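You operate a simulated robot arm through the tools that you are given. There is no shell and no other tool. Be economical: measure what you need, move in short steps, check, and stop when the job is done.

Carry out the task below with a simulated robot arm. There is one attempt and no reset: what you move stays moved.

Task
Grease the middle of the lever arm, then swing it to its stop and back.
Fine: small flat brush, grease from the orange can, on the bending lever's arm; brush back in the black can; stops and dial stay. Set down upright: small flat brush. A coat counts when it lies all over at full strength: go over it till it gets no stronger.

Only the result counts: the job must be done as asked and must still hold three seconds after the hand-in. Knocking over, shifting, dropping, spilling or breaking anything else fails it.

Robot
A 6-joint arm with a two-finger parallel gripper, fixed in place. Base frame: the origin is at the foot of the arm, x ahead of it, y to its left, z up; the work surface is at about z = 865. Lengths are in mm, angles in rad, forces in N, time in s.
With the tool pointing down near the work surface it reaches from about 260 to 680 mm from the base axis. Its first joint turns from -1.152 to 1.152 rad. Payload 2.9 kg.
Tool frame: the origin (TCP) lies between the finger pads and is the grasp point; the fingertips stand 30 mm ahead of it; z points along the fingers, y is the line along which they close. The gripper opens to 110 mm. The fingers are 20 mm wide and 10 mm thick; the gripper's body (48 by 112 mm) begins 55 mm behind the TCP.
Orientation is that of the tool frame in the base frame, as a unit quaternion [w, x, y, z]. With the fingers straight down and closing along the base's y, the tool's x points along the base's -x, its y along +y and its z along -z.

Tools
- The arm moves only by the tool send_rows. Its argument "targets" is text: rows parted by semicolons, each of 7 numbers parted by spaces: the shift along the tool's x, y, z in units of 50 mm (1.0 is 50 mm), then the turn, a rotation vector about the tool's x, y, z in units of 6 degrees (1.0 is 6 degrees), then the finger opening in mm, from 0 to 110. In form: tx ty tz rx ry rz fingers; .... A call has 1 to 20 rows; each row shifts and turns the commanded pose from where the row before left it, along the tool's axes as they then stand. A call with a number of a shift or a turn outside -1 to 1 is refused whole. Each row takes 0.2 s and may step no farther than 50 mm and 0.15 rad from the row before; otherwise, or with a gripper value out of range, the whole call is refused. A pose out of reach is approached as far as the arm can. The call stops where the force on the tool passes 90 N (or 10 N more than at its start, if that is more) or the arm is blocked; 0.2 s more then pass. The fingers move at their own pace (about 108 mm/s each) and stop on an object; they squeeze with about 38 N. The grip force told is the motor's: it shows also when the fingers shut on nothing. Time passes only in rows, and 0.2 s behind the last, so rows that do not move let the fingers close. The reply holds the time, the measured pose of the TCP, the force on the tool along the base axes, the opening and the grip force, in the units named above and with some noise, with the torque about the TCP (base axes, N m) and any sound that the robot's microphone picked up.
- Cameras (640 x 400 px; columns grow to the right, rows downward): "scene" is fixed at [103.8, 477.5, 1379.4]; the picture's right is [-0.46, -0.89, 0.00], its down [-0.48, 0.25, -0.84] and it looks along [0.75, -0.38, -0.54] (base axes); focal length 229 px, centre (320, 200). "wrist" rides on the gripper at [72, 17, -103] in the tool frame; the picture's right is [-0.23, 0.97, 0.00], its down [-0.76, -0.18, -0.62] and it looks along [-0.61, -0.14, 0.78] (tool axes); focal length 222 px, centre (320, 200). There is no depth. A picture from a camera that has moved, and an enlarged one, comes with that camera's place and axes in the base frame and with its lens. The place of the scene camera against the robot may be out by one fixed shift of up to 25 mm in any direction.
- camera(camera): a new picture of that camera. It takes no simulated time.
- close_up(camera, box): a new picture of the part [left, top, right, bottom] of that camera's present view, enlarged. It takes no simulated time.
- sign_off(): hands the job in; it is judged then, once.

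Go step by step. Nothing tells you positions but the pictures and the camera data: compare them with the known pose of the tool, close in by small moves and look again before you grip or let go. The budget is 120 turns and 84 pictures, counting those below and the enlarged ones. Unless the task says otherwise, let go and move clear before handing in, and close with one line.

The tools are called after "Request:" as a command line: name --argument value ..., lists and objects as JSON in quotes. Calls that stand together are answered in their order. send_rows: Moves the arm, as the interface text tells. Its arguments: {"type":"object","properties":{"targets":{"type":"string"}},"required":["targets"]} The other tools are called the same way: camera (camera) takes a picture; close_up (camera, box) takes an enlarged picture of a part of a camera's view; sign_off () hands the job in.

At the start:

```text
clock: 0.0
tool_pos: [301.1, 192.8, 1281.0]
ee_rot: [0.0, 0.0, 1.0, 0.0]
ft_force: [0.4, 0.5, 0.1]
torque: [0.0, 0.03, 0.0]
finger_gap: 109.8
gripper_force: 0.1
```

scene: 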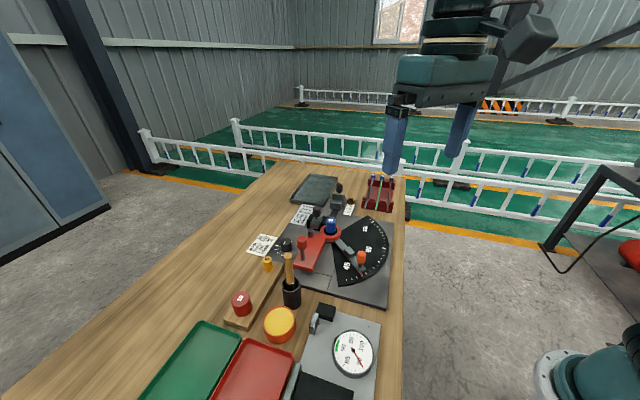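
wrist: 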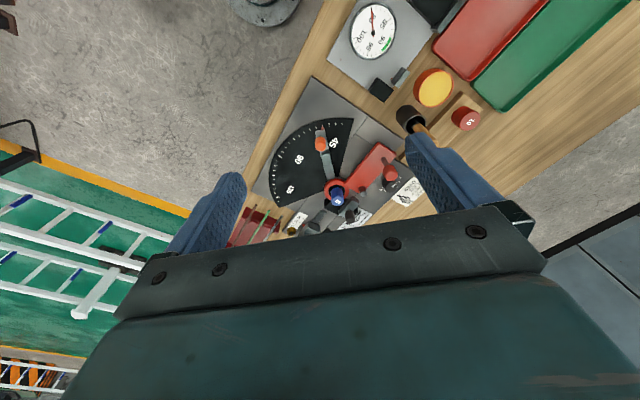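

I see a bench with a bending lever (red handle, black dial), a black can with a brush, an orange can, a gauge, trays and more. I'll enlarge the views to identify parts.

Request:
close_up --camera "scene" --box '[220, 160, 420, 285]'

Request:
close_up --camera "scene" --box '[200, 230, 400, 355]'

Request:
close_up --camera "wrist" --box '[220, 60, 500, 235]'

```text
3.20 times, centred on (320, 222) of scene
camera zoom: at [103.8, 477.5, 1379.4], right [-0.46, -0.89, 0.0], down [-0.48, 0.25, -0.84], along [0.75, -0.38, -0.54], focal length 732 px, centre (320, 128)
```

zoom: 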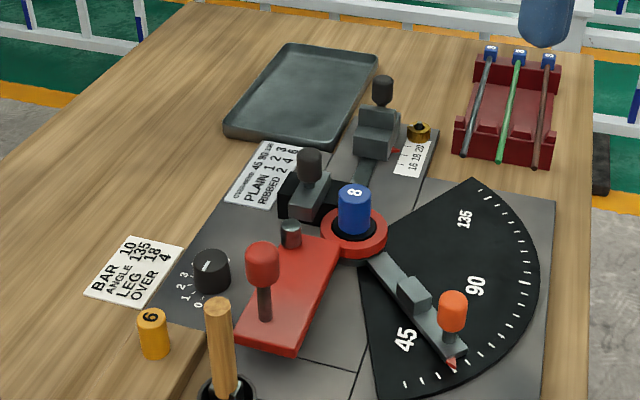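

```text
3.20 times, centred on (300, 292) of scene
camera zoom: at [103.8, 477.5, 1379.4], right [-0.46, -0.89, 0.0], down [-0.48, 0.25, -0.84], along [0.75, -0.38, -0.54], focal length 732 px, centre (384, -96)
```

zoom: 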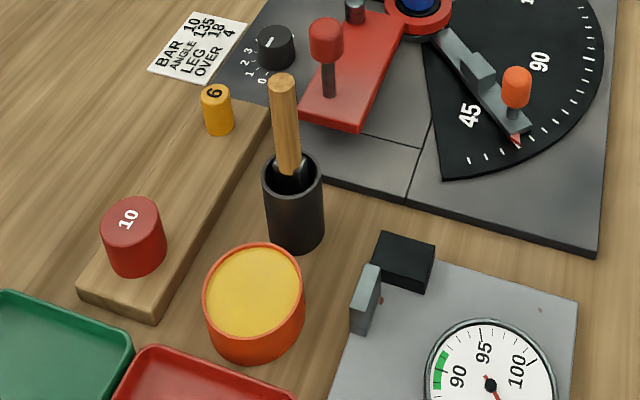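

```text
2.29 times, centred on (360, 148) of wrist
camera zoom: at [228.8, 208.8, 1384.5], right [0.23, 0.97, 0.0], down [0.76, -0.18, 0.62], along [0.61, -0.14, -0.78], focal length 508 px, centre (229, 320)
```

zoom: 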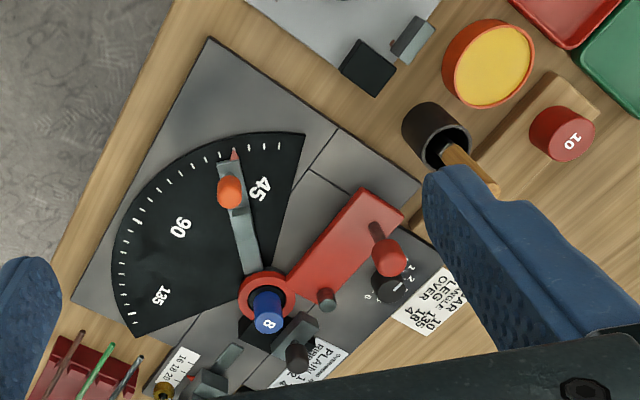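

The brush stands in the black can (around x≈420, y≈360); the lever pivot is near (590, 175). I'll lower and move sideways for a more exact look.

Request:
send_rows --targets "0 0.6 0.5 0 0 0 110;0 0.6 0.5 0 0 0 110;0 0.6 0.5 0 0 0 110;0 0.6 0.5 0 0 0 110;0 0 0 0 0 0 110"

Request:
camera --camera "wrist"

```text
clock: 1.2
tool_pos: [300.2, 314.7, 1183.3]
ee_rot: [0.0, -0.001, 1.0, 0.0]
ft_force: [-0.4, 0.3, 0.3]
torque: [-0.01, 0.02, 0.02]
finger_gap: 110.0
gripper_force: 0.1
```

```text
78 pictures are left
camera wrist: at [227.3, 331.1, 1286.0], right [0.23, 0.97, 0.0], down [0.76, -0.18, 0.62], along [0.61, -0.14, -0.78], focal length 222 px, centre (320, 200)
```

wrist: 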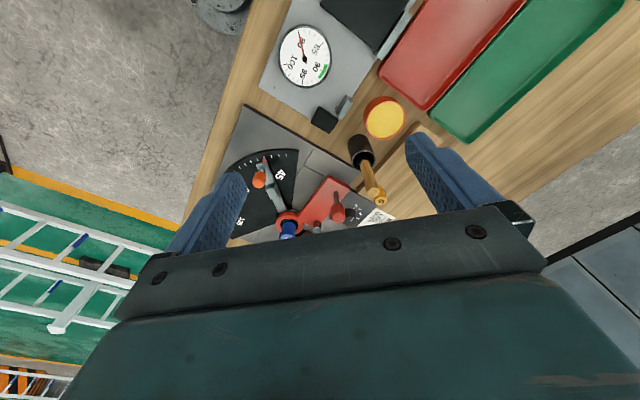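

Request:
close_up --camera "wrist" --box '[280, 80, 440, 220]'

Request:
close_up --camera "scene" --box '[255, 225, 335, 315]'

```text
2.86 times, centred on (360, 150) of wrist
camera zoom: at [227.3, 331.1, 1286.0], right [0.23, 0.97, 0.0], down [0.76, -0.18, 0.62], along [0.61, -0.14, -0.78], focal length 635 px, centre (206, 343)
```

zoom: 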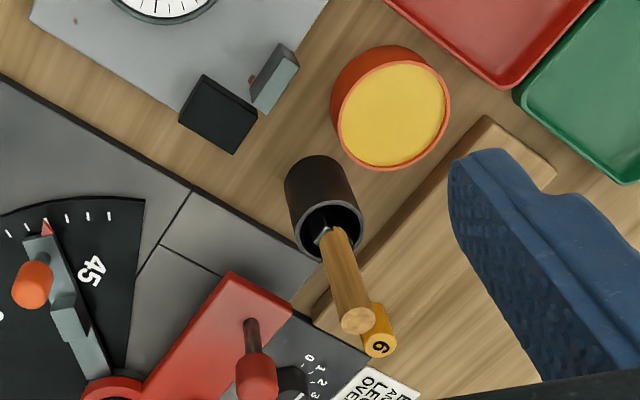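

```text
4.44 times, centred on (295, 270) of scene
camera zoom: at [103.8, 477.5, 1379.4], right [-0.46, -0.89, 0.0], down [-0.48, 0.25, -0.84], along [0.75, -0.38, -0.54], focal length 1016 px, centre (431, -111)
```

zoom: 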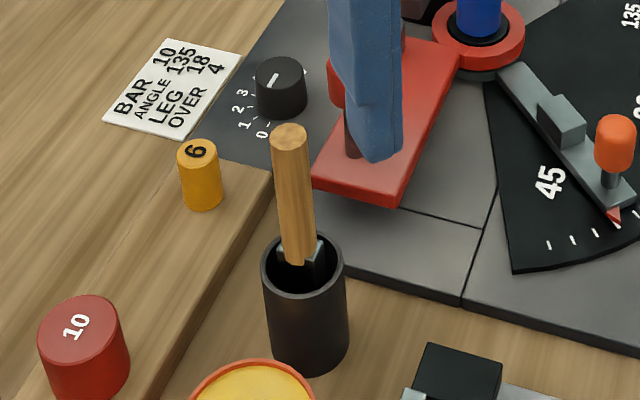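

The brush's round handle stands nearly upright at about (434, 363), z 930–1022; can rim z≈938; orange can at about (382, 411), rim z≈905. Next I move above the handle with a moderately open gripper.

Request:
send_rows --targets "-0.67 0.24 0.45 0 0 0 70;-0.67 0.24 0.45 0 0 0 70;-0.67 0.24 0.45 0 0 0 70;-0.67 0.24 0.45 0 0 0 70;0 0 0 0 0 0 70"

Request:
camera --camera "wrist"

Request:
close_up --camera "scene" --box '[240, 180, 360, 330]'

```text
clock: 2.4
tool_pos: [437.2, 361.5, 1090.7]
ee_rot: [0.0, 0.0, 1.0, 0.0]
ft_force: [0.0, 0.2, 0.0]
torque: [0.03, 0.0, 0.0]
finger_gap: 70.0
gripper_force: 0.1
```

```text
75 pictures are left
camera wrist: at [364.8, 377.0, 1194.8], right [0.23, 0.97, 0.0], down [0.76, -0.18, 0.62], along [0.61, -0.14, -0.78], focal length 222 px, centre (320, 200)
```

wrist: 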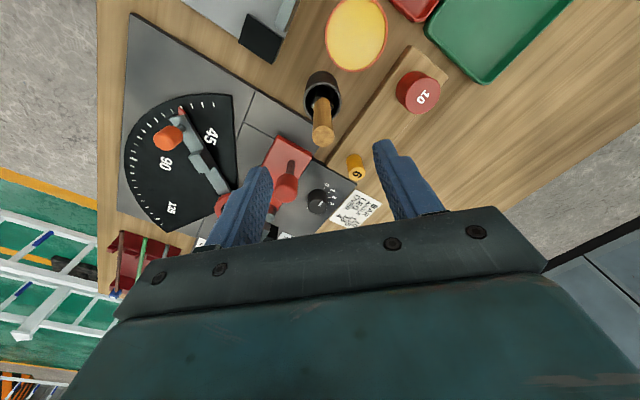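

```text
2.67 times, centred on (300, 255) of scene
camera zoom: at [103.8, 477.5, 1379.4], right [-0.46, -0.89, 0.0], down [-0.48, 0.25, -0.84], along [0.75, -0.38, -0.54], focal length 610 px, centre (373, 53)
```

zoom: 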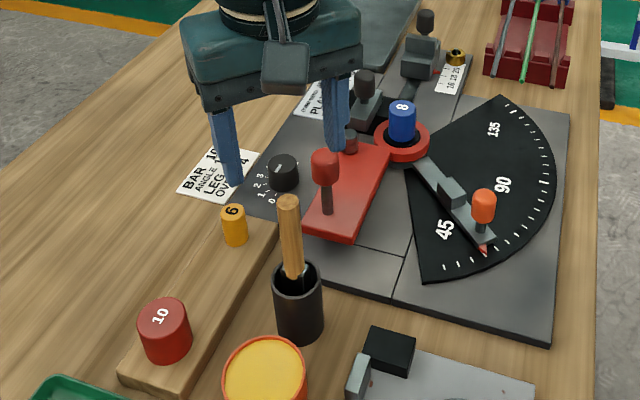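

The handle is at about (433, 363). I descend straight onto it, then check.

Request:
send_rows --targets "0.08 0.04 0.7 0 0 0 70;0 0 0.7 0 0 0 70;0 0 0.66 0 0 0 70;0 0 0 0 0 0 70"

Request:
camera --camera "wrist"

Request:
close_up --camera "scene" --box '[240, 180, 360, 330]'

```text
clock: 3.4
tool_pos: [430.9, 363.3, 989.0]
ee_rot: [0.001, 0.0, 1.0, 0.0]
ft_force: [0.1, -0.2, -0.4]
torque: [-0.01, 0.03, -0.01]
finger_gap: 70.3
gripper_force: 0.1
```

```text
73 pictures are left
camera wrist: at [359.1, 379.3, 1092.5], right [0.23, 0.97, 0.0], down [0.76, -0.18, 0.62], along [0.61, -0.14, -0.78], focal length 222 px, centre (320, 200)
```

wrist: 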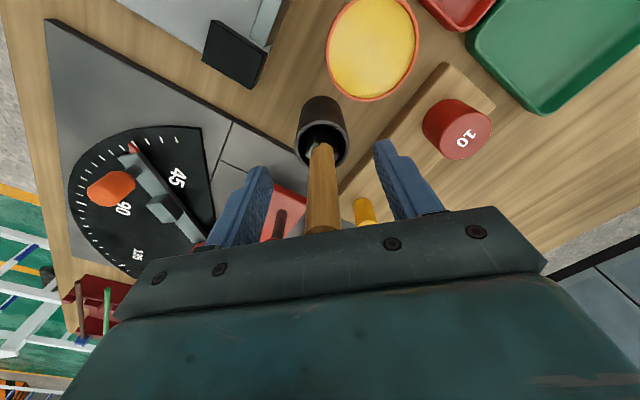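

```text
2.67 times, centred on (300, 255) of scene
camera zoom: at [103.8, 477.5, 1379.4], right [-0.46, -0.89, 0.0], down [-0.48, 0.25, -0.84], along [0.75, -0.38, -0.54], focal length 610 px, centre (373, 53)
```

zoom: 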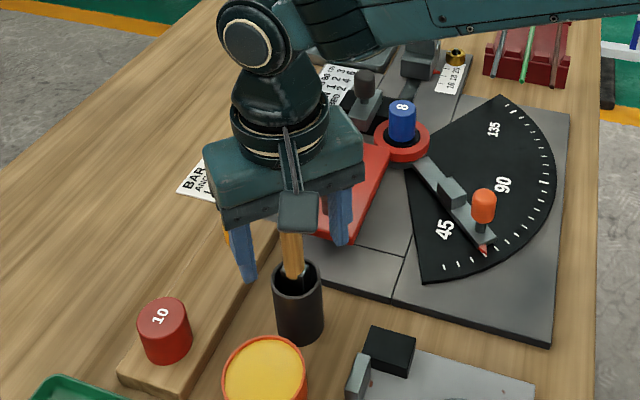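

The handle lies between the pads, centred. Closing.

Request:
send_rows --targets "0 0 0 0 0 0 0;0 0 0 0 0 0 0;0 0 0 0 0 0 0"

Request:
camera --camera "wrist"

```text
clock: 4.2
tool_pos: [431.1, 362.7, 989.0]
ee_rot: [0.0, 0.001, 1.0, 0.0]
ft_force: [-0.3, 0.4, -0.6]
torque: [-0.03, 0.03, 0.01]
finger_gap: 17.1
gripper_force: 37.8
```

```text
71 pictures are left
camera wrist: at [359.1, 379.2, 1092.8], right [0.23, 0.97, 0.0], down [0.76, -0.18, 0.62], along [0.61, -0.14, -0.78], focal length 222 px, centre (320, 200)
```

wrist: 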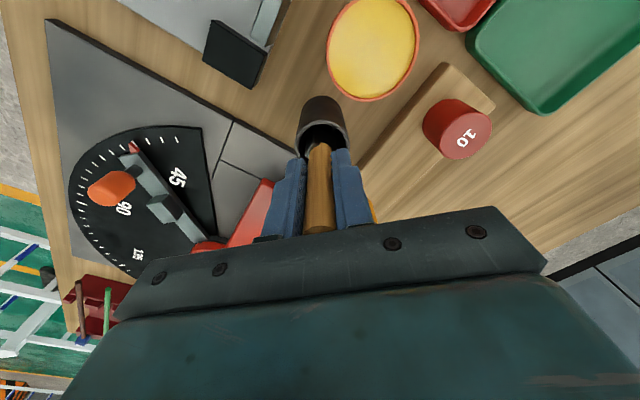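

Gripped (17 mm). I lift straight up and check the brush.

Request:
send_rows --targets "0 0 -0.4 0 0 0 0;0 0 -0.5 0 0 0 0;0 0 -0.5 0 0 0 0;0 0 -0.5 0 0 0 0;0 0 -0.5 0 0 0 0;0 0 0 0 0 0 0"

Request:
close_up --camera "wrist" --box '[240, 40, 440, 220]'

Request:
close_up --camera "scene" --box '[240, 160, 360, 310]'

```text
clock: 5.6
tool_pos: [431.4, 362.6, 1107.9]
ee_rot: [0.0, 0.0, 1.0, 0.0]
ft_force: [-0.4, 0.4, -0.8]
torque: [-0.01, 0.02, 0.01]
finger_gap: 17.1
gripper_force: 37.6
```

```text
2.22 times, centred on (340, 130) of wrist
camera zoom: at [358.1, 379.2, 1211.6], right [0.23, 0.97, 0.0], down [0.76, -0.18, 0.62], along [0.61, -0.14, -0.78], focal length 494 px, centre (276, 356)
```

zoom: 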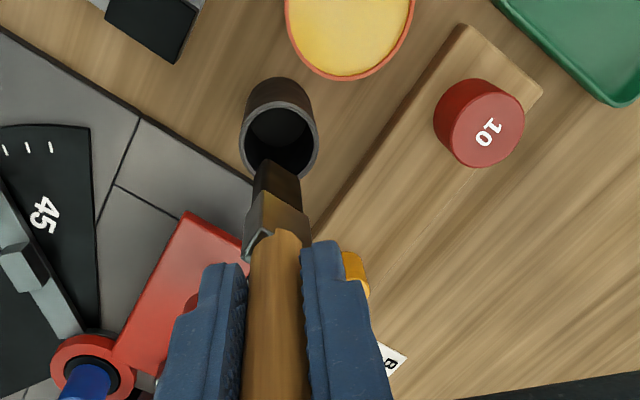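

```text
2.67 times, centred on (300, 235) of scene
camera zoom: at [103.8, 477.5, 1379.4], right [-0.46, -0.89, 0.0], down [-0.48, 0.25, -0.84], along [0.75, -0.38, -0.54], focal length 610 px, centre (373, 107)
```

zoom: 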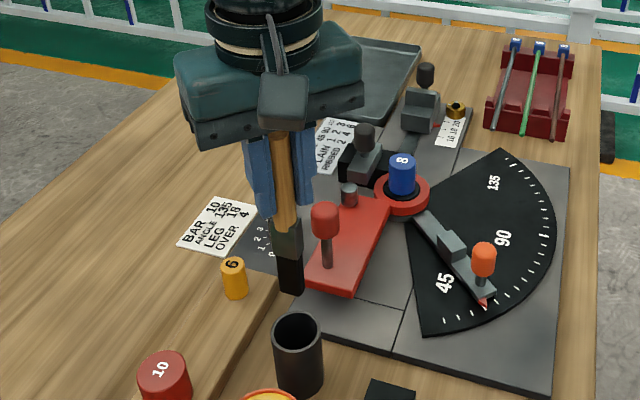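

The small flat brush is out, tip about 120 mm below the TCP. I move it above the orange can.

Request:
send_rows --targets "0.5 0.5 0 0 0 0 0;0.48 0.47 0 0 0 0 0;0 0 0.5 0 0 0 0;0 0 0 0 0 0 0"

Request:
close_up --camera "wrist" --box '[220, 40, 420, 220]'

Request:
close_up --camera "scene" --box '[220, 220, 340, 370]'

```text
clock: 6.6
tool_pos: [382.1, 411.5, 1083.5]
ee_rot: [0.0, 0.001, 1.0, 0.0]
ft_force: [-0.6, 0.2, -0.9]
torque: [-0.04, 0.04, 0.0]
finger_gap: 17.1
gripper_force: 38.0
```

```text
2.22 times, centred on (320, 130) of wrist
camera zoom: at [309.5, 427.6, 1187.1], right [0.23, 0.97, 0.0], down [0.76, -0.18, 0.62], along [0.61, -0.14, -0.78], focal length 494 px, centre (320, 356)
```

zoom: 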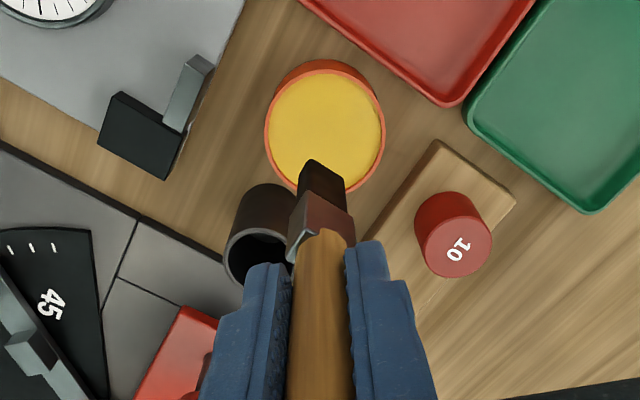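

```text
2.67 times, centred on (280, 295) of scene
camera zoom: at [103.8, 477.5, 1379.4], right [-0.46, -0.89, 0.0], down [-0.48, 0.25, -0.84], along [0.75, -0.38, -0.54], focal length 610 px, centre (427, -53)
```

zoom: 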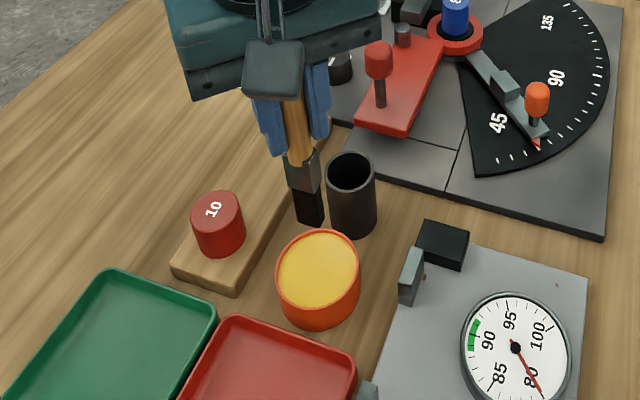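

Tip is over the grease centre. I lower it into the grease in small steps.

Request:
send_rows --targets "0 0 0.4 0 0 0 0;0 0 0.4 0 0 0 0;0 0 0.3 0 0 0 0;0 0 0.2 0 0 0 0;0 0 0.1 0 0 0 0;0 0 0 0 0 0 0"

Request:
close_up --camera "scene" --box '[240, 260, 320, 360]'

Request:
close_up --camera "wrist" --box '[260, 60, 400, 200]'

```text
clock: 8.0
tool_pos: [381.9, 411.2, 1016.7]
ee_rot: [0.003, 0.001, 1.0, 0.003]
ft_force: [-2.7, -6.3, 35.4]
torque: [-0.89, 0.21, -0.06]
finger_gap: 17.5
gripper_force: 38.1
```

```text
4.00 times, centred on (280, 310) of scene
camera zoom: at [103.3, 476.9, 1379.7], right [-0.46, -0.89, 0.0], down [-0.48, 0.25, -0.84], along [0.75, -0.38, -0.54], focal length 915 px, centre (480, -240)
```

zoom: 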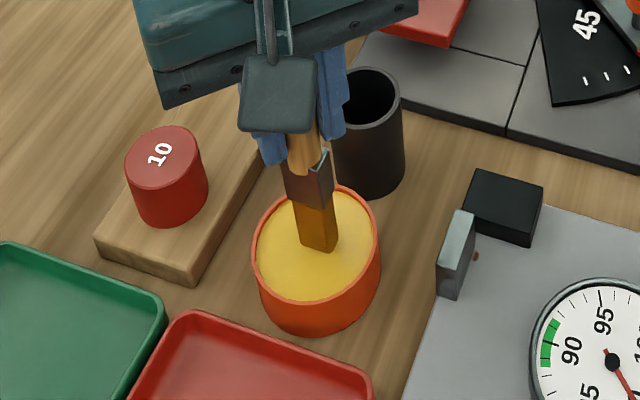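

```text
2.86 times, centred on (330, 130) of wrist
camera zoom: at [309.7, 426.9, 1119.6], right [0.23, 0.97, 0.01], down [0.76, -0.18, 0.63], along [0.61, -0.14, -0.78], focal length 635 px, centre (291, 400)
```

zoom: 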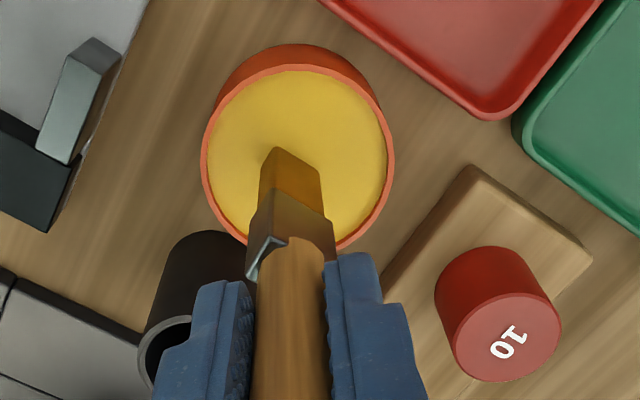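

The bristles took grease (they turned amber), with 35 N of contact. I back off upward and look at the brush.

Request:
send_rows --targets "0 0 -0.1 0 0 0 0;0 0 -0.3 0 0 0 0;0 0 -0.5 0 0 0 0;0 0 -0.7 0 0 0 0;0 0 -0.7 0 0 0 0;0 0 -0.3 0 0 0 0;0 0 0 0 0 0 0"

Request:
close_up --camera "wrist" --box '[260, 60, 400, 200]'

Request:
close_up --camera "scene" --box '[240, 180, 400, 310]'

```text
clock: 9.6
tool_pos: [381.3, 412.0, 1143.0]
ee_rot: [0.0, 0.0, 1.0, 0.001]
ft_force: [0.6, 0.3, -0.1]
torque: [-0.01, -0.01, 0.01]
finger_gap: 17.4
gripper_force: 38.3
```

```text
2.86 times, centred on (330, 130) of wrist
camera zoom: at [309.2, 427.5, 1247.1], right [0.23, 0.97, 0.0], down [0.76, -0.18, 0.62], along [0.61, -0.14, -0.78], focal length 635 px, centre (291, 400)
```

zoom: 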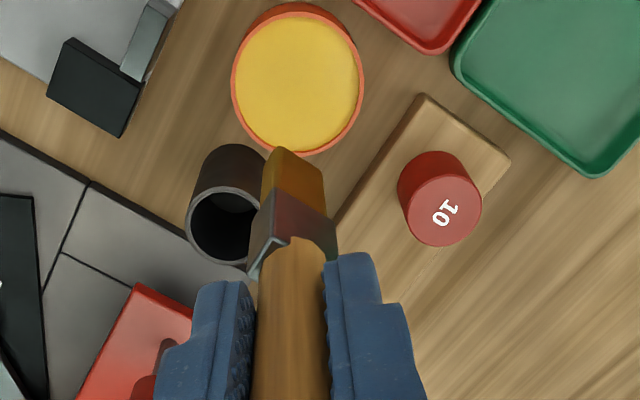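

```text
3.08 times, centred on (320, 245) of scene
camera zoom: at [103.8, 477.5, 1379.4], right [-0.46, -0.89, 0.0], down [-0.48, 0.25, -0.84], along [0.75, -0.38, -0.54], focal length 704 px, centre (320, 62)
```

zoom: 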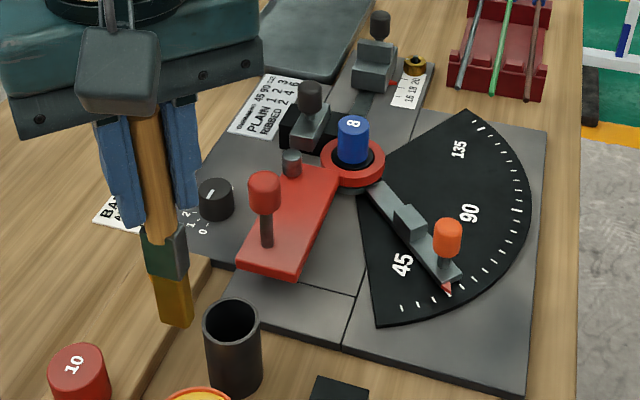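

The brush is loaded. By triangulation the lever pivot is at about (572, 173), the arm end at about (490, 310), plate top z≈903, red knob near (505, 300) with top ≈985. I travel high to above the arm's middle (≈(531, 242)) and look.

Request:
send_rows --targets "-0.6 -0.68 0 0 0 0 0;-0.6 -0.68 0 0 0 0 0;-0.6 -0.68 0 0 0 0 0;-0.6 -0.68 0 0 0 0 0;-0.6 -0.68 0 0 0 0 0;0 0 0 0 0 0 0"

Request:
camera --camera "wrist"

Request:
close_up --camera "scene" --box '[260, 180, 400, 300]'

```text
clock: 11.0
tool_pos: [530.7, 239.2, 1142.8]
ee_rot: [0.0, -0.001, 1.0, 0.0]
ft_force: [-0.6, 0.6, 0.2]
torque: [-0.02, 0.0, 0.01]
finger_gap: 17.1
gripper_force: 38.3
```

```text
62 pictures are left
camera wrist: at [457.4, 255.8, 1246.6], right [0.23, 0.97, 0.0], down [0.76, -0.18, 0.62], along [0.61, -0.14, -0.78], focal length 222 px, centre (320, 200)
```

wrist: 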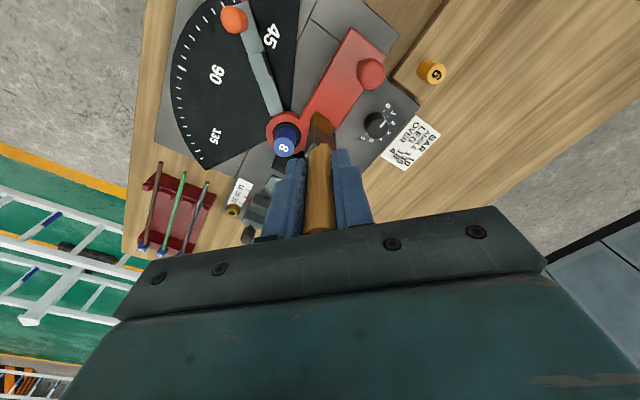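

```text
3.33 times, centred on (330, 240) of scene
camera zoom: at [103.9, 477.5, 1379.4], right [-0.46, -0.89, 0.0], down [-0.48, 0.25, -0.84], along [0.75, -0.38, -0.54], focal length 762 px, centre (287, 67)
```

zoom: 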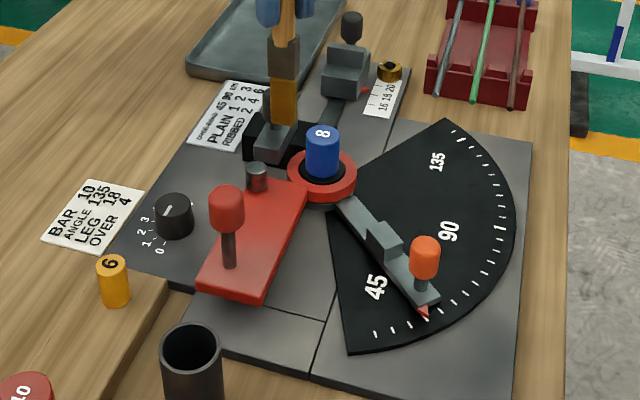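

Request:
close_up --camera "wrist" --box '[240, 10, 420, 170]'

```text
2.50 times, centred on (330, 90) of wrist
camera zoom: at [457.4, 255.8, 1246.6], right [0.23, 0.97, 0.0], down [0.76, -0.18, 0.62], along [0.61, -0.14, -0.78], focal length 555 px, centre (295, 475)
```

zoom: 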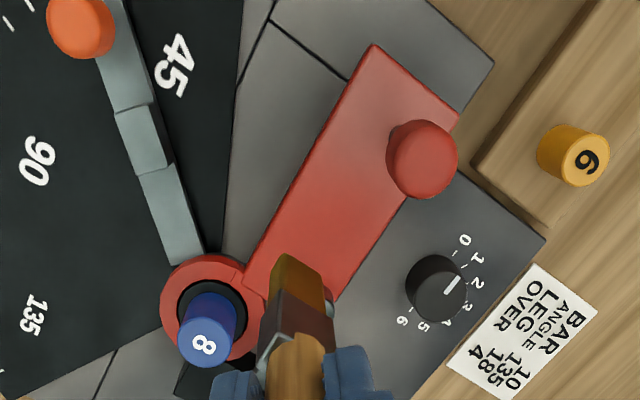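

The brush's wide side happens to lie across the arm. The arm runs at 45°; free zone between knob and roller pin is centred near (545, 261). I lower the brush to just above the plate.

Request:
send_rows --targets "-0.28 0.38 0 0 0 0 0;0 0 0.6 0 0 0 0;0 0 0.6 0 0 0 0;0 0 0.5 0 0 0 0;0 0 0.3 0 0 0 0;0 0 0 0 0 0 0"

Request:
close_up --camera "wrist" --box '[240, 30, 420, 190]'

Request:
close_up --camera "scene" --box '[270, 190, 370, 280]'

```text
clock: 12.4
tool_pos: [545.0, 260.2, 1042.3]
ee_rot: [-0.001, -0.001, 1.0, 0.0]
ft_force: [0.0, -0.7, -0.5]
torque: [0.0, -0.02, 0.0]
finger_gap: 17.4
gripper_force: 37.5
```

```text
2.50 times, centred on (330, 110) of wrist
camera zoom: at [472.6, 276.2, 1145.5], right [0.23, 0.97, 0.0], down [0.76, -0.18, 0.62], along [0.61, -0.14, -0.78], focal length 555 px, centre (295, 425)
```

zoom: 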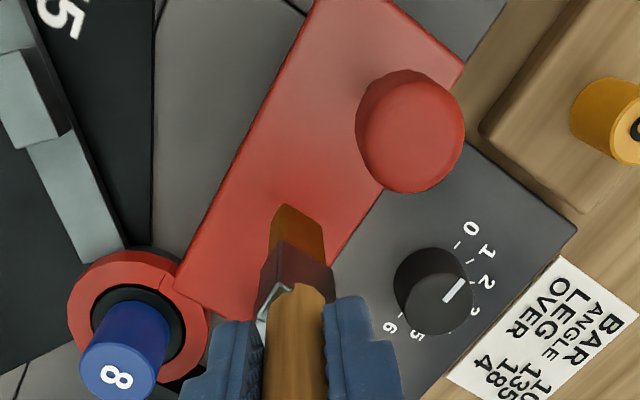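

```text
4.44 times, centred on (320, 235) of scene
camera zoom: at [103.8, 477.5, 1379.4], right [-0.46, -0.89, 0.0], down [-0.48, 0.25, -0.84], along [0.75, -0.38, -0.54], focal length 1016 px, centre (320, 44)
```

zoom: 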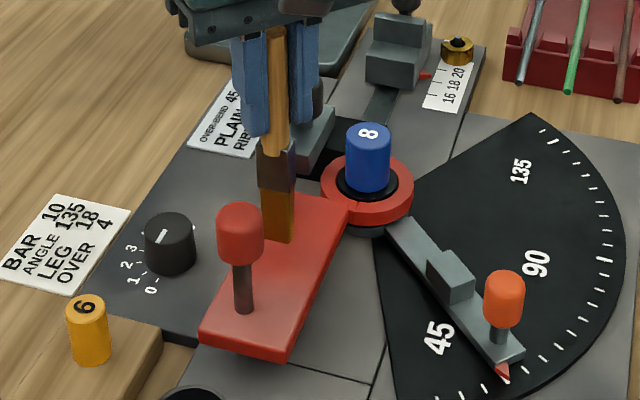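

Tip hovers over the arm. I descend in small steps until contact.

Request:
send_rows --targets "0 0 0.1 0 0 0 0;0 0 0.1 0 0 0 0;0 0 0.04 0 0 0 0;0 0 0 0 0 0 0"

Request:
close_up --camera "scene" --box '[290, 215, 350, 270]'

```text
clock: 13.4
tool_pos: [546.3, 261.1, 1030.7]
ee_rot: [0.0, 0.0, 1.0, 0.0]
ft_force: [-0.9, -0.3, -1.5]
torque: [-0.03, -0.01, 0.0]
finger_gap: 16.7
gripper_force: 37.6
```

```text
7.27 times, centred on (320, 242) of scene
camera zoom: at [103.8, 477.5, 1379.4], right [-0.46, -0.89, 0.0], down [-0.48, 0.25, -0.84], along [0.75, -0.38, -0.54], focal length 1663 px, centre (320, -109)
```

zoom: 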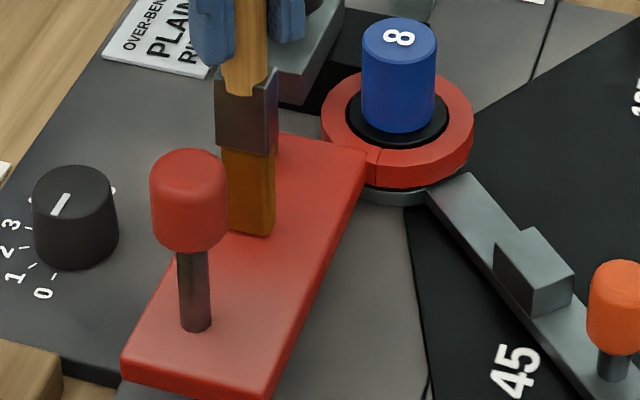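

No contact yet; I go on by millimetres.

Request:
send_rows --targets "0 0 0.04 0 0 0 0;0 0 0.04 0 0 0 0;0 0 0 0 0 0 0"

Request:
send_rows --targets "0 0 0.04 0 0 0 0;0 0 0 0 0 0 0"

Request:
send_rows --targets "0 0 0.03 0 0 0 0;0 0 0 0 0 0 0"

```text
clock: 14.2
tool_pos: [547.3, 259.6, 1029.7]
ee_rot: [0.002, 0.0, 1.0, 0.001]
ft_force: [-6.0, -2.3, 29.1]
torque: [-0.31, 0.56, 0.03]
finger_gap: 17.2
gripper_force: 38.0
```

```text
clock: 14.8
tool_pos: [547.4, 259.4, 1028.5]
ee_rot: [0.004, 0.0, 1.0, 0.003]
ft_force: [-0.1, -3.1, 34.7]
torque: [-0.26, -0.16, -0.01]
finger_gap: 17.3
gripper_force: 38.6
```

```text
clock: 15.4
tool_pos: [547.4, 260.5, 1027.0]
ee_rot: [0.005, 0.0, 1.0, 0.002]
ft_force: [0.4, -2.3, 35.6]
torque: [-0.28, -0.15, -0.05]
finger_gap: 17.1
gripper_force: 37.9
```

Contact; the force saturates near 35 N, i.e. the brush slips a little in the grip. I relax and see how much force remains.

Request:
send_rows --targets "0 0 -0.06 0 0 0 0;0 0 0 0 0 0 0"

Request:
close_up --camera "scene" --box '[290, 215, 350, 270]'

```text
clock: 16.0
tool_pos: [546.1, 260.6, 1028.6]
ee_rot: [0.003, 0.0, 1.0, 0.002]
ft_force: [2.3, -2.6, 25.5]
torque: [-0.22, -0.48, -0.02]
finger_gap: 17.2
gripper_force: 38.4
```

```text
7.27 times, centred on (320, 242) of scene
camera zoom: at [103.4, 477.2, 1379.6], right [-0.46, -0.89, 0.0], down [-0.48, 0.25, -0.84], along [0.75, -0.38, -0.54], focal length 1663 px, centre (320, -109)
```

zoom: 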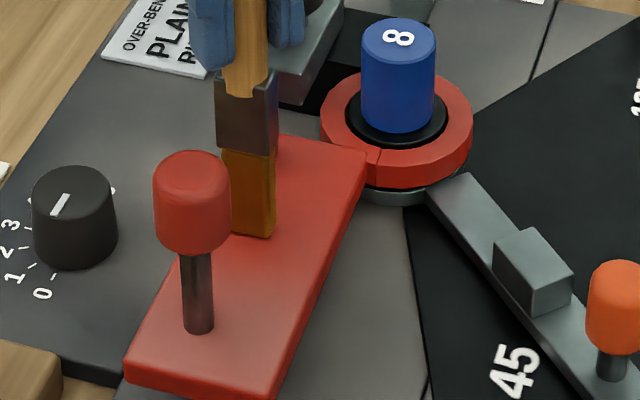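

I ease off to about 15 N and make a first stroke along the arm.

Request:
send_rows --targets "0 0 -0.06 0 0 0 0;0.143 0.139 0 0 0 0 0;0.143 0.139 0 0 0 0 0;-0.143 -0.139 0 0 0 0 0;-0.143 -0.139 0 0 0 0 0;-0.143 -0.139 0 0 0 0 0;-0.143 -0.139 0 0 0 0 0;0 0 0 0 0 0 0"

Request:
close_up --camera "scene" --box '[290, 215, 350, 270]'

Request:
close_up --camera "wrist" --box '[260, 30, 420, 170]'

```text
clock: 17.8
tool_pos: [561.4, 246.1, 1027.9]
ee_rot: [0.0, 0.0, 1.0, 0.0]
ft_force: [-0.4, 0.5, 1.3]
torque: [0.11, -0.01, 0.02]
finger_gap: 17.2
gripper_force: 38.2
```

```text
7.27 times, centred on (320, 242) of scene
camera zoom: at [103.8, 477.5, 1379.4], right [-0.46, -0.89, 0.0], down [-0.48, 0.25, -0.84], along [0.75, -0.38, -0.54], focal length 1663 px, centre (320, -109)
```

zoom: 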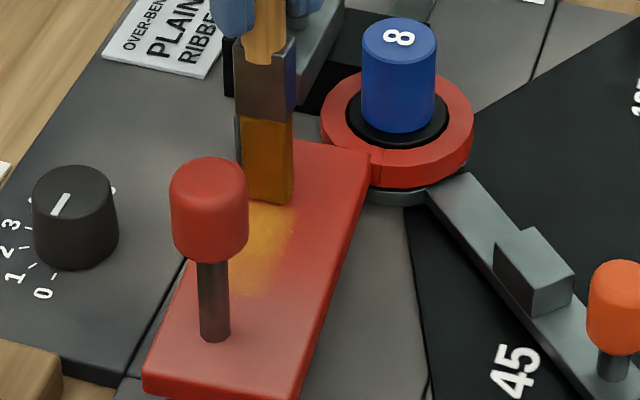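

```text
2.86 times, centred on (340, 100) of wrist
camera zoom: at [488.3, 262.2, 1132.3], right [0.23, 0.97, 0.0], down [0.76, -0.18, 0.62], along [0.61, -0.14, -0.78], focal length 635 px, centre (263, 486)
```

zoom: 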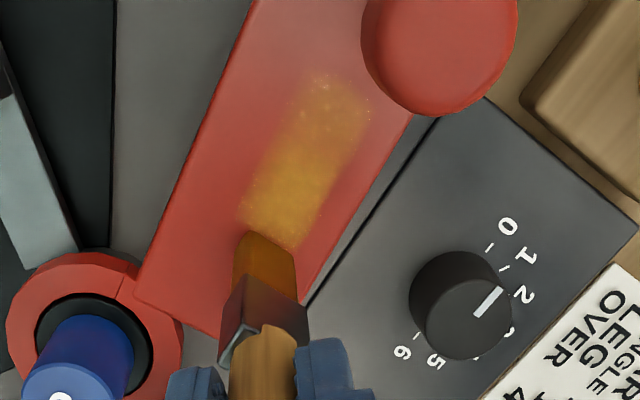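

The grease shows as a streak about 20 mm wide, even at light force, and the lever has drifted a few degrees towards the dial side. I stroke the centre lane back and forth a few times lightly.

Request:
send_rows --targets "0 0 0.03 0 0 0 0;0.146 0.136 0 0 0 0 0;0.146 0.136 0 0 0 0 0;0.146 0.136 0 0 0 0 0;0.146 0.136 0 0 0 0 0;0.073 0.068 0 0 0 0 0;-0.146 -0.136 0 0 0 0 0;-0.146 -0.136 0 0 0 0 0;-0.146 -0.136 0 0 0 0 0;-0.146 -0.136 0 0 0 0 0;-0.073 -0.068 0 0 0 0 0;0 0 0 0 0 0 0"

Request:
close_up --camera "wrist" --box '[260, 30, 420, 170]'

```text
clock: 20.4
tool_pos: [561.1, 246.9, 1027.8]
ee_rot: [0.001, 0.0, 1.0, 0.001]
ft_force: [-4.7, 4.3, 19.9]
torque: [0.6, 0.39, 0.04]
finger_gap: 17.2
gripper_force: 38.0
```

```text
2.86 times, centred on (340, 100) of wrist
camera zoom: at [487.7, 262.6, 1131.8], right [0.23, 0.97, 0.0], down [0.76, -0.18, 0.62], along [0.61, -0.14, -0.78], focal length 635 px, centre (263, 486)
```

zoom: 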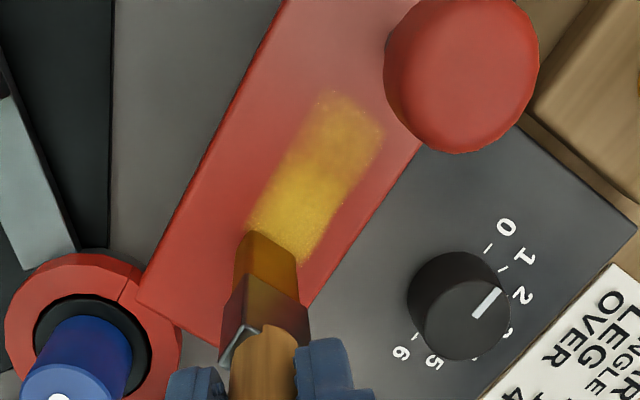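

The coat strengthens, and the lever stays near rest. Next the left lane.

Request:
send_rows --targets "0 0 -0.2 0 0 0 0;0.25 -0.258 0 0 0 0 0;0 0 0.19 0 0 0 0;0.215 0.209 0 0 0 0 0;0.215 0.209 0 0 0 0 0;0.215 0.209 0 0 0 0 0;-0.215 -0.209 0 0 0 0 0;-0.215 -0.209 0 0 0 0 0;-0.215 -0.209 0 0 0 0 0;0.215 0.209 0 0 0 0 0;0.215 0.209 0 0 0 0 0;0.215 0.209 0 0 0 0 0;-0.215 -0.209 0 0 0 0 0;-0.215 -0.209 0 0 0 0 0;-0.215 -0.209 0 0 0 0 0;0 0 0 0 0 0 0"

Request:
close_up --camera "wrist" --box '[260, 30, 420, 170]'

```text
clock: 23.8
tool_pos: [548.0, 233.7, 1029.7]
ee_rot: [0.001, 0.0, 1.0, 0.001]
ft_force: [-0.2, 1.0, 6.6]
torque: [0.18, 0.02, 0.0]
finger_gap: 17.1
gripper_force: 38.0
```

```text
2.86 times, centred on (340, 100) of wrist
camera zoom: at [475.5, 249.4, 1131.8], right [0.23, 0.97, 0.0], down [0.76, -0.18, 0.62], along [0.61, -0.14, -0.78], focal length 635 px, centre (263, 486)
```

zoom: 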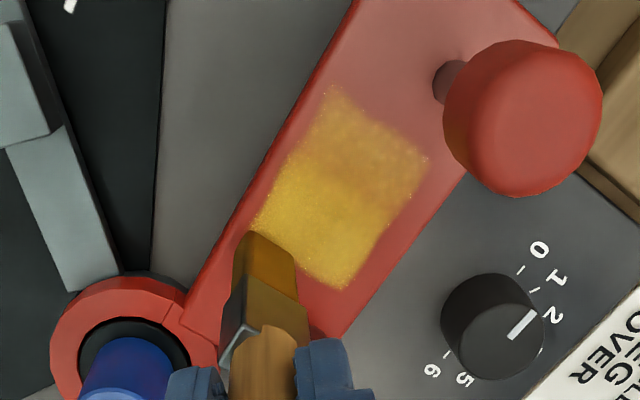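

Good coverage on left and centre. Next the right lane.

Request:
send_rows --targets "0 0 -0.2 0 0 0 0;-0.404 0.416 0 0 0 0 0;0 0 0.21 0 0 0 0;0.215 0.209 0 0 0 0 0;0.215 0.209 0 0 0 0 0;0.215 0.209 0 0 0 0 0;-0.215 -0.209 0 0 0 0 0;-0.215 -0.209 0 0 0 0 0;-0.215 -0.209 0 0 0 0 0;0.215 0.209 0 0 0 0 0;0.215 0.209 0 0 0 0 0;0.215 0.209 0 0 0 0 0;-0.215 -0.209 0 0 0 0 0;-0.215 -0.209 0 0 0 0 0;-0.215 -0.209 0 0 0 0 0;0 0 0 0 0 0 0"

Request:
close_up --camera "wrist" --box '[220, 30, 400, 190]'

```text
clock: 27.2
tool_pos: [568.6, 253.6, 1028.3]
ee_rot: [0.0, -0.001, 1.0, 0.001]
ft_force: [-2.7, 3.3, 13.2]
torque: [0.47, 0.15, 0.04]
finger_gap: 17.3
gripper_force: 38.3
```

```text
2.50 times, centred on (310, 110) of wrist
camera zoom: at [495.6, 269.7, 1131.7], right [0.23, 0.97, 0.0], down [0.76, -0.18, 0.62], along [0.61, -0.14, -0.78], focal length 555 px, centre (345, 425)
```

zoom: 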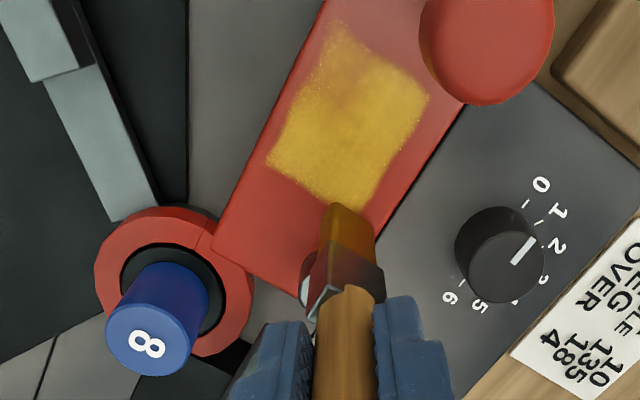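

Nearly covering. Another pass further right (a few mm), then I'll judge strength.

Request:
send_rows --targets "-0.056 0.057 0 0 0 0 0;0.215 0.209 0 0 0 0 0;0.215 0.209 0 0 0 0 0;0.215 0.209 0 0 0 0 0;-0.215 -0.209 0 0 0 0 0;-0.215 -0.209 0 0 0 0 0;-0.215 -0.209 0 0 0 0 0;0.215 0.209 0 0 0 0 0;0.215 0.209 0 0 0 0 0;0.215 0.209 0 0 0 0 0;-0.215 -0.209 0 0 0 0 0;-0.215 -0.209 0 0 0 0 0;-0.215 -0.209 0 0 0 0 0;0 0 -0.4 0 0 0 0;0 -0.3 -0.4 0 0 0 0;0 0 0 0 0 0 0"

Request:
close_up --camera "wrist" --box '[220, 30, 400, 190]'

Request:
close_up --camera "scene" --box '[290, 215, 350, 270]'

```text
clock: 30.6
tool_pos: [570.4, 242.1, 1069.7]
ee_rot: [0.001, 0.0, 1.0, 0.0]
ft_force: [-0.1, -0.1, -0.5]
torque: [0.04, 0.0, 0.0]
finger_gap: 17.0
gripper_force: 38.0
```

```text
2.50 times, centred on (310, 110) of wrist
camera zoom: at [498.4, 257.6, 1172.5], right [0.23, 0.97, 0.0], down [0.76, -0.18, 0.62], along [0.61, -0.14, -0.78], focal length 555 px, centre (345, 425)
```

zoom: 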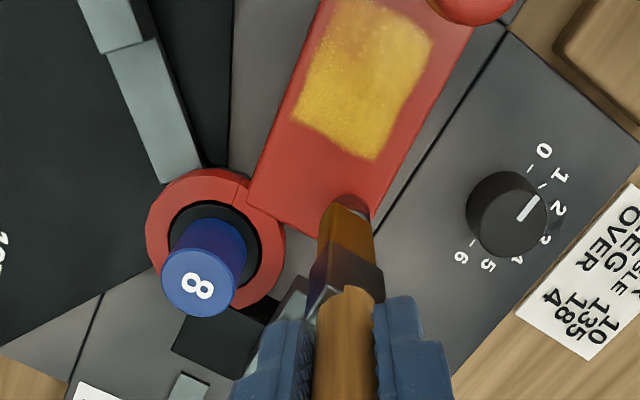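

```text
7.27 times, centred on (320, 242) of scene
camera zoom: at [103.8, 477.5, 1379.4], right [-0.46, -0.89, 0.0], down [-0.48, 0.25, -0.84], along [0.75, -0.38, -0.54], focal length 1663 px, centre (320, -109)
```

zoom: 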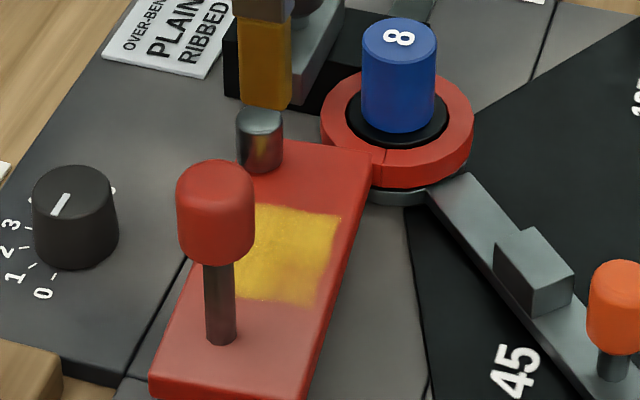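

The patch has crisp edges, so the coat zone looks like a defined rectangle in the arm's middle. I rise clear of the knob and view it unobstructed.

Request:
send_rows --targets "0 0 -0.9 0 0 0 0;0.5 0.7 -0.4 0 0 0 0;0.5 0.7 0 0 0 0 0;0 0 0 0 0 0 0"

Request:
camera --camera "wrist"

```text
clock: 31.6
tool_pos: [521.8, 312.7, 1134.3]
ee_rot: [0.0, 0.0, 1.0, 0.0]
ft_force: [-0.7, 0.7, -0.7]
torque: [0.01, -0.01, -0.02]
finger_gap: 17.0
gripper_force: 37.8
```

```text
48 pictures are left
camera wrist: at [448.5, 328.1, 1238.0], right [0.23, 0.97, 0.0], down [0.76, -0.18, 0.62], along [0.61, -0.14, -0.78], focal length 222 px, centre (320, 200)
```

wrist: 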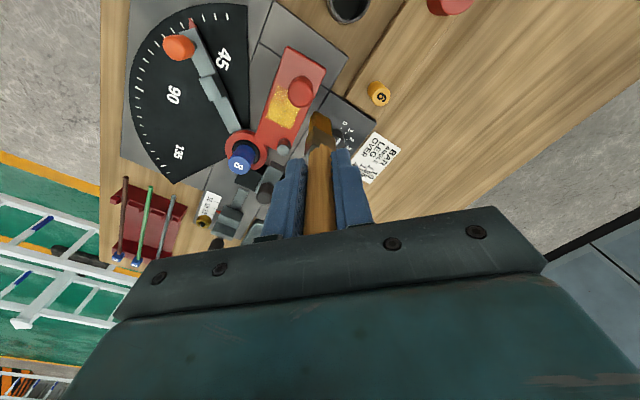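

Request:
close_up --camera "wrist" --box '[225, 40, 345, 180]'

```text
2.86 times, centred on (285, 110) of wrist
camera zoom: at [448.5, 328.1, 1238.0], right [0.23, 0.97, 0.0], down [0.76, -0.18, 0.62], along [0.61, -0.14, -0.78], focal length 635 px, centre (420, 457)
```

zoom: 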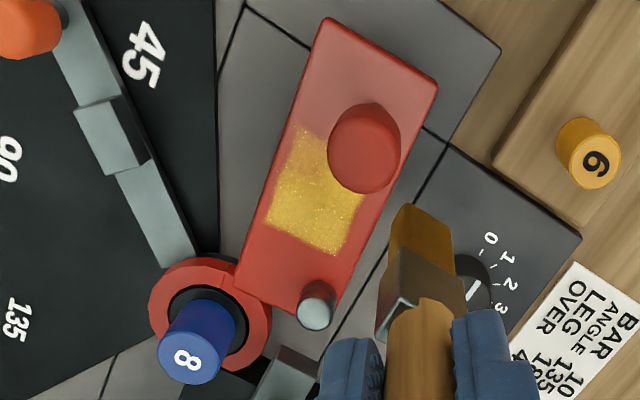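

The coat zone spans s≈42–96 mm, nearly the full width, exactly mid-arm. I go over it again: left lane first, reaching a bit further towards the knob.

Request:
send_rows --targets "-0.22 -0.78 0 0 0 0 0;-0.22 -0.78 0 0 0 0 0;0 0 0.8 0 0 0 0;0 0 0.8 0 0 0 0;0 0 0.46 0 0 0 0;0 0 0.06 0 0 0 0;0.23 0.192 0 0 0 0 0;0.23 0.192 0 0 0 0 0;0.26 0.217 0 0 0 0 0;-0.26 -0.217 0 0 0 0 0;-0.23 -0.192 0 0 0 0 0;-0.23 -0.192 0 0 0 0 0;0.23 0.192 0 0 0 0 0;0.23 0.192 0 0 0 0 0;0.26 0.217 0 0 0 0 0;-0.26 -0.217 0 0 0 0 0;-0.23 -0.192 0 0 0 0 0;-0.23 -0.192 0 0 0 0 0;0 0 0 0 0 0 0"

Request:
close_up --camera "wrist" --box '[240, 10, 420, 170]'

```text
clock: 35.6
tool_pos: [541.2, 234.6, 1027.0]
ee_rot: [0.0, 0.0, 1.0, 0.0]
ft_force: [-2.9, 2.5, 17.2]
torque: [0.47, 0.29, 0.06]
finger_gap: 17.3
gripper_force: 38.2
```

```text
2.50 times, centred on (330, 90) of wrist
camera zoom: at [469.7, 249.9, 1131.3], right [0.23, 0.97, 0.0], down [0.76, -0.18, 0.62], along [0.61, -0.14, -0.78], focal length 555 px, centre (295, 475)
```

zoom: 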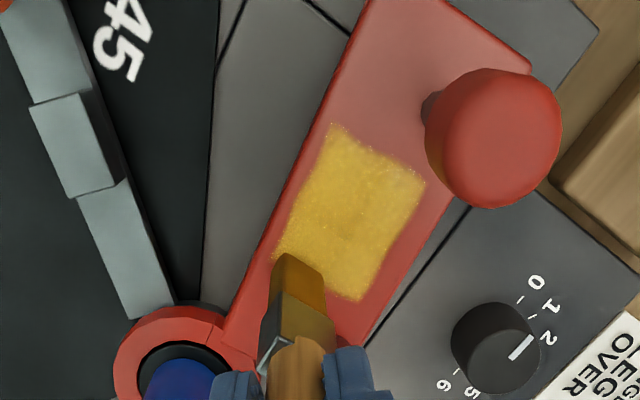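

Far edge is now crisp too. Another round on the centre lane, then the right lane.

Request:
send_rows --targets "0 0 -0.15 0 0 0 0;-0.167 0.2 0 0 0 0 0;0 0 0.15 0 0 0 0;0.23 0.192 0 0 0 0 0;0.23 0.192 0 0 0 0 0;0.24 0.2 0 0 0 0 0;-0.24 -0.2 0 0 0 0 0;-0.23 -0.192 0 0 0 0 0;-0.23 -0.192 0 0 0 0 0;0.23 0.192 0 0 0 0 0;0.23 0.192 0 0 0 0 0;0.24 0.2 0 0 0 0 0;-0.24 -0.2 0 0 0 0 0;-0.23 -0.192 0 0 0 0 0;-0.23 -0.192 0 0 0 0 0;0 0 0 0 0 0 0"

Request:
send_rows --targets "0 0 -0.15 0 0 0 0;-0.167 0.2 0 0 0 0 0;0 0 0.15 0 0 0 0;0.23 0.192 0 0 0 0 0;0.23 0.192 0 0 0 0 0;0.24 0.2 0 0 0 0 0;-0.24 -0.2 0 0 0 0 0;-0.23 -0.192 0 0 0 0 0;-0.23 -0.192 0 0 0 0 0;0.23 0.192 0 0 0 0 0;0.23 0.192 0 0 0 0 0;0.24 0.2 0 0 0 0 0;-0.24 -0.2 0 0 0 0 0;-0.23 -0.192 0 0 0 0 0;-0.23 -0.192 0 0 0 0 0;0 0 0 0 0 0 0"

Request:
close_up --camera "wrist" --box '[240, 10, 420, 170]'

```text
clock: 39.0
tool_pos: [550.4, 243.1, 1027.0]
ee_rot: [-0.001, 0.0, 1.0, -0.001]
ft_force: [-1.8, 5.2, 14.9]
torque: [0.57, 0.18, 0.07]
finger_gap: 17.3
gripper_force: 38.0
```

```text
clock: 42.4
tool_pos: [560.2, 254.4, 1027.6]
ee_rot: [0.0, 0.0, 1.0, 0.0]
ft_force: [0.3, -0.2, -0.7]
torque: [-0.04, 0.01, -0.01]
finger_gap: 17.0
gripper_force: 37.5
```

```text
2.50 times, centred on (330, 90) of wrist
camera zoom: at [487.3, 270.3, 1131.4], right [0.23, 0.97, 0.0], down [0.76, -0.18, 0.62], along [0.61, -0.14, -0.78], focal length 555 px, centre (295, 475)
```

zoom: 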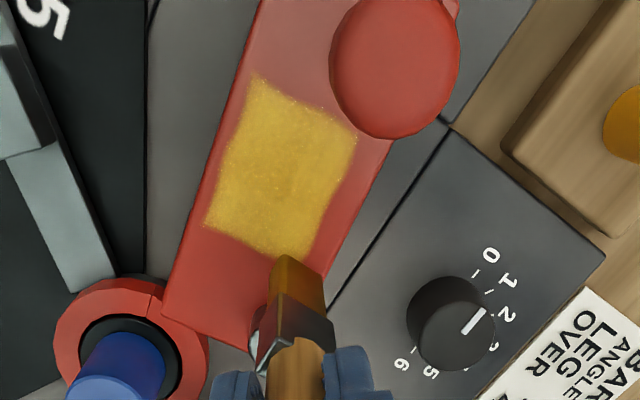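

Force read zero at the end, so the last lane may have lost contact. I repeat it slightly lower and 6 mm further inside, following the lever's present angle.

Request:
send_rows --targets "0.073 -0.095 0 0 0 0 0;0 0 0.05 0 0 0 0;0.238 0.182 0 0 0 0 0;0.238 0.182 0 0 0 0 0;0.26 0.2 0 0 0 0 0;-0.26 -0.2 0 0 0 0 0;-0.238 -0.182 0 0 0 0 0;-0.238 -0.182 0 0 0 0 0;0.238 0.182 0 0 0 0 0;0.238 0.182 0 0 0 0 0;0.26 0.2 0 0 0 0 0;-0.26 -0.2 0 0 0 0 0;-0.238 -0.182 0 0 0 0 0;-0.238 -0.182 0 0 0 0 0;0 0 0 0 0 0 0"

Request:
close_up --camera "wrist" --box '[240, 10, 420, 170]'

```text
clock: 45.6
tool_pos: [556.2, 250.7, 1026.8]
ee_rot: [0.002, -0.001, 1.0, 0.002]
ft_force: [-2.6, 9.1, 25.3]
torque: [1.02, 0.13, 0.04]
finger_gap: 17.1
gripper_force: 37.8
```

```text
2.50 times, centred on (330, 90) of wrist
camera zoom: at [483.6, 265.1, 1130.0], right [0.23, 0.97, 0.0], down [0.76, -0.18, 0.63], along [0.61, -0.14, -0.78], focal length 555 px, centre (295, 475)
```

zoom: 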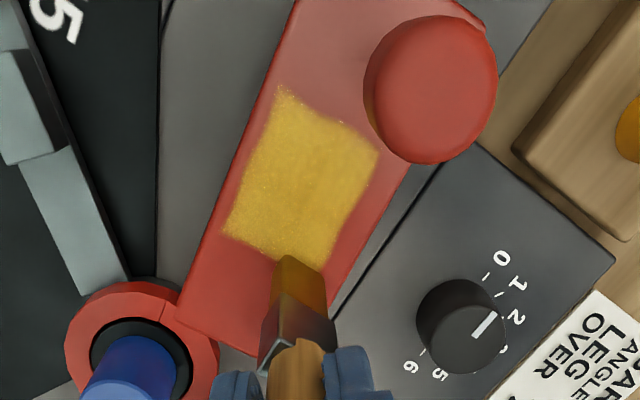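

The coat looks even. To be sure of full strength I'll reload the brush and go over it once more; rising and travelling to the orange can.

Request:
send_rows --targets "0 0 -0.3 0 0 0 0;0 0 -0.95 0 0 0 0;0 0 -0.95 0 0 0 0;0.58 0.533 0 0 0 0 0;0.58 0.533 0 0 0 0 0;0.58 0.533 0 0 0 0 0;0.58 0.533 0 0 0 0 0;0.58 0.533 0 0 0 0 0;0.58 0.533 0 0 0 0 0;0 0 0 0 0 0 0"

Request:
close_up --camera "wrist" --box '[220, 40, 420, 220]'

Request:
close_up --camera "scene" --box '[280, 180, 400, 290]'

```text
clock: 47.8
tool_pos: [383.4, 409.9, 1136.0]
ee_rot: [-0.001, -0.001, 1.0, 0.001]
ft_force: [0.3, -1.0, -0.5]
torque: [0.01, 0.01, 0.03]
finger_gap: 16.9
gripper_force: 38.0
```

```text
2.22 times, centred on (320, 130) of wrist
camera zoom: at [310.0, 425.5, 1239.0], right [0.23, 0.97, 0.0], down [0.76, -0.18, 0.62], along [0.61, -0.14, -0.78], focal length 494 px, centre (320, 356)
```

zoom: 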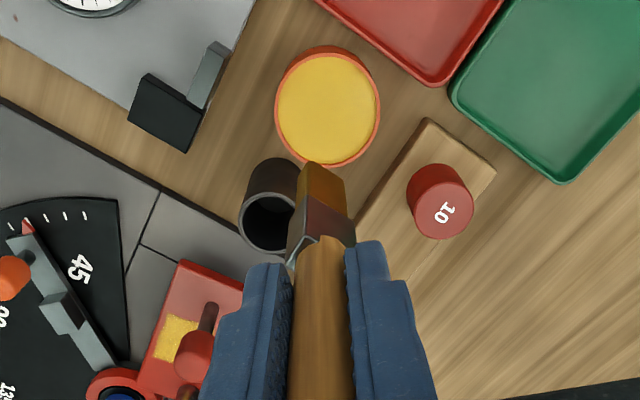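

```text
3.64 times, centred on (340, 235) of scene
camera zoom: at [103.8, 477.5, 1379.4], right [-0.46, -0.89, 0.0], down [-0.48, 0.25, -0.84], along [0.75, -0.38, -0.54], focal length 832 px, centre (247, 73)
```

zoom: 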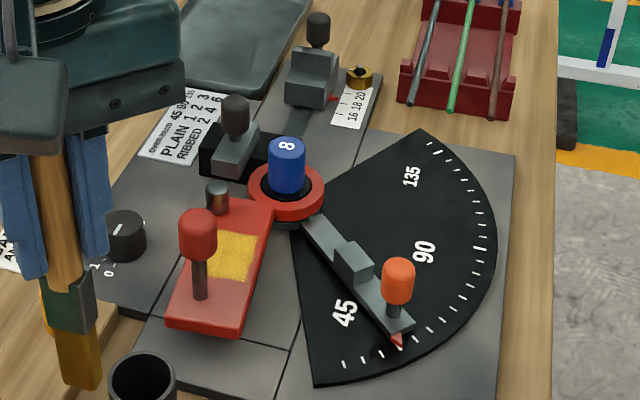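

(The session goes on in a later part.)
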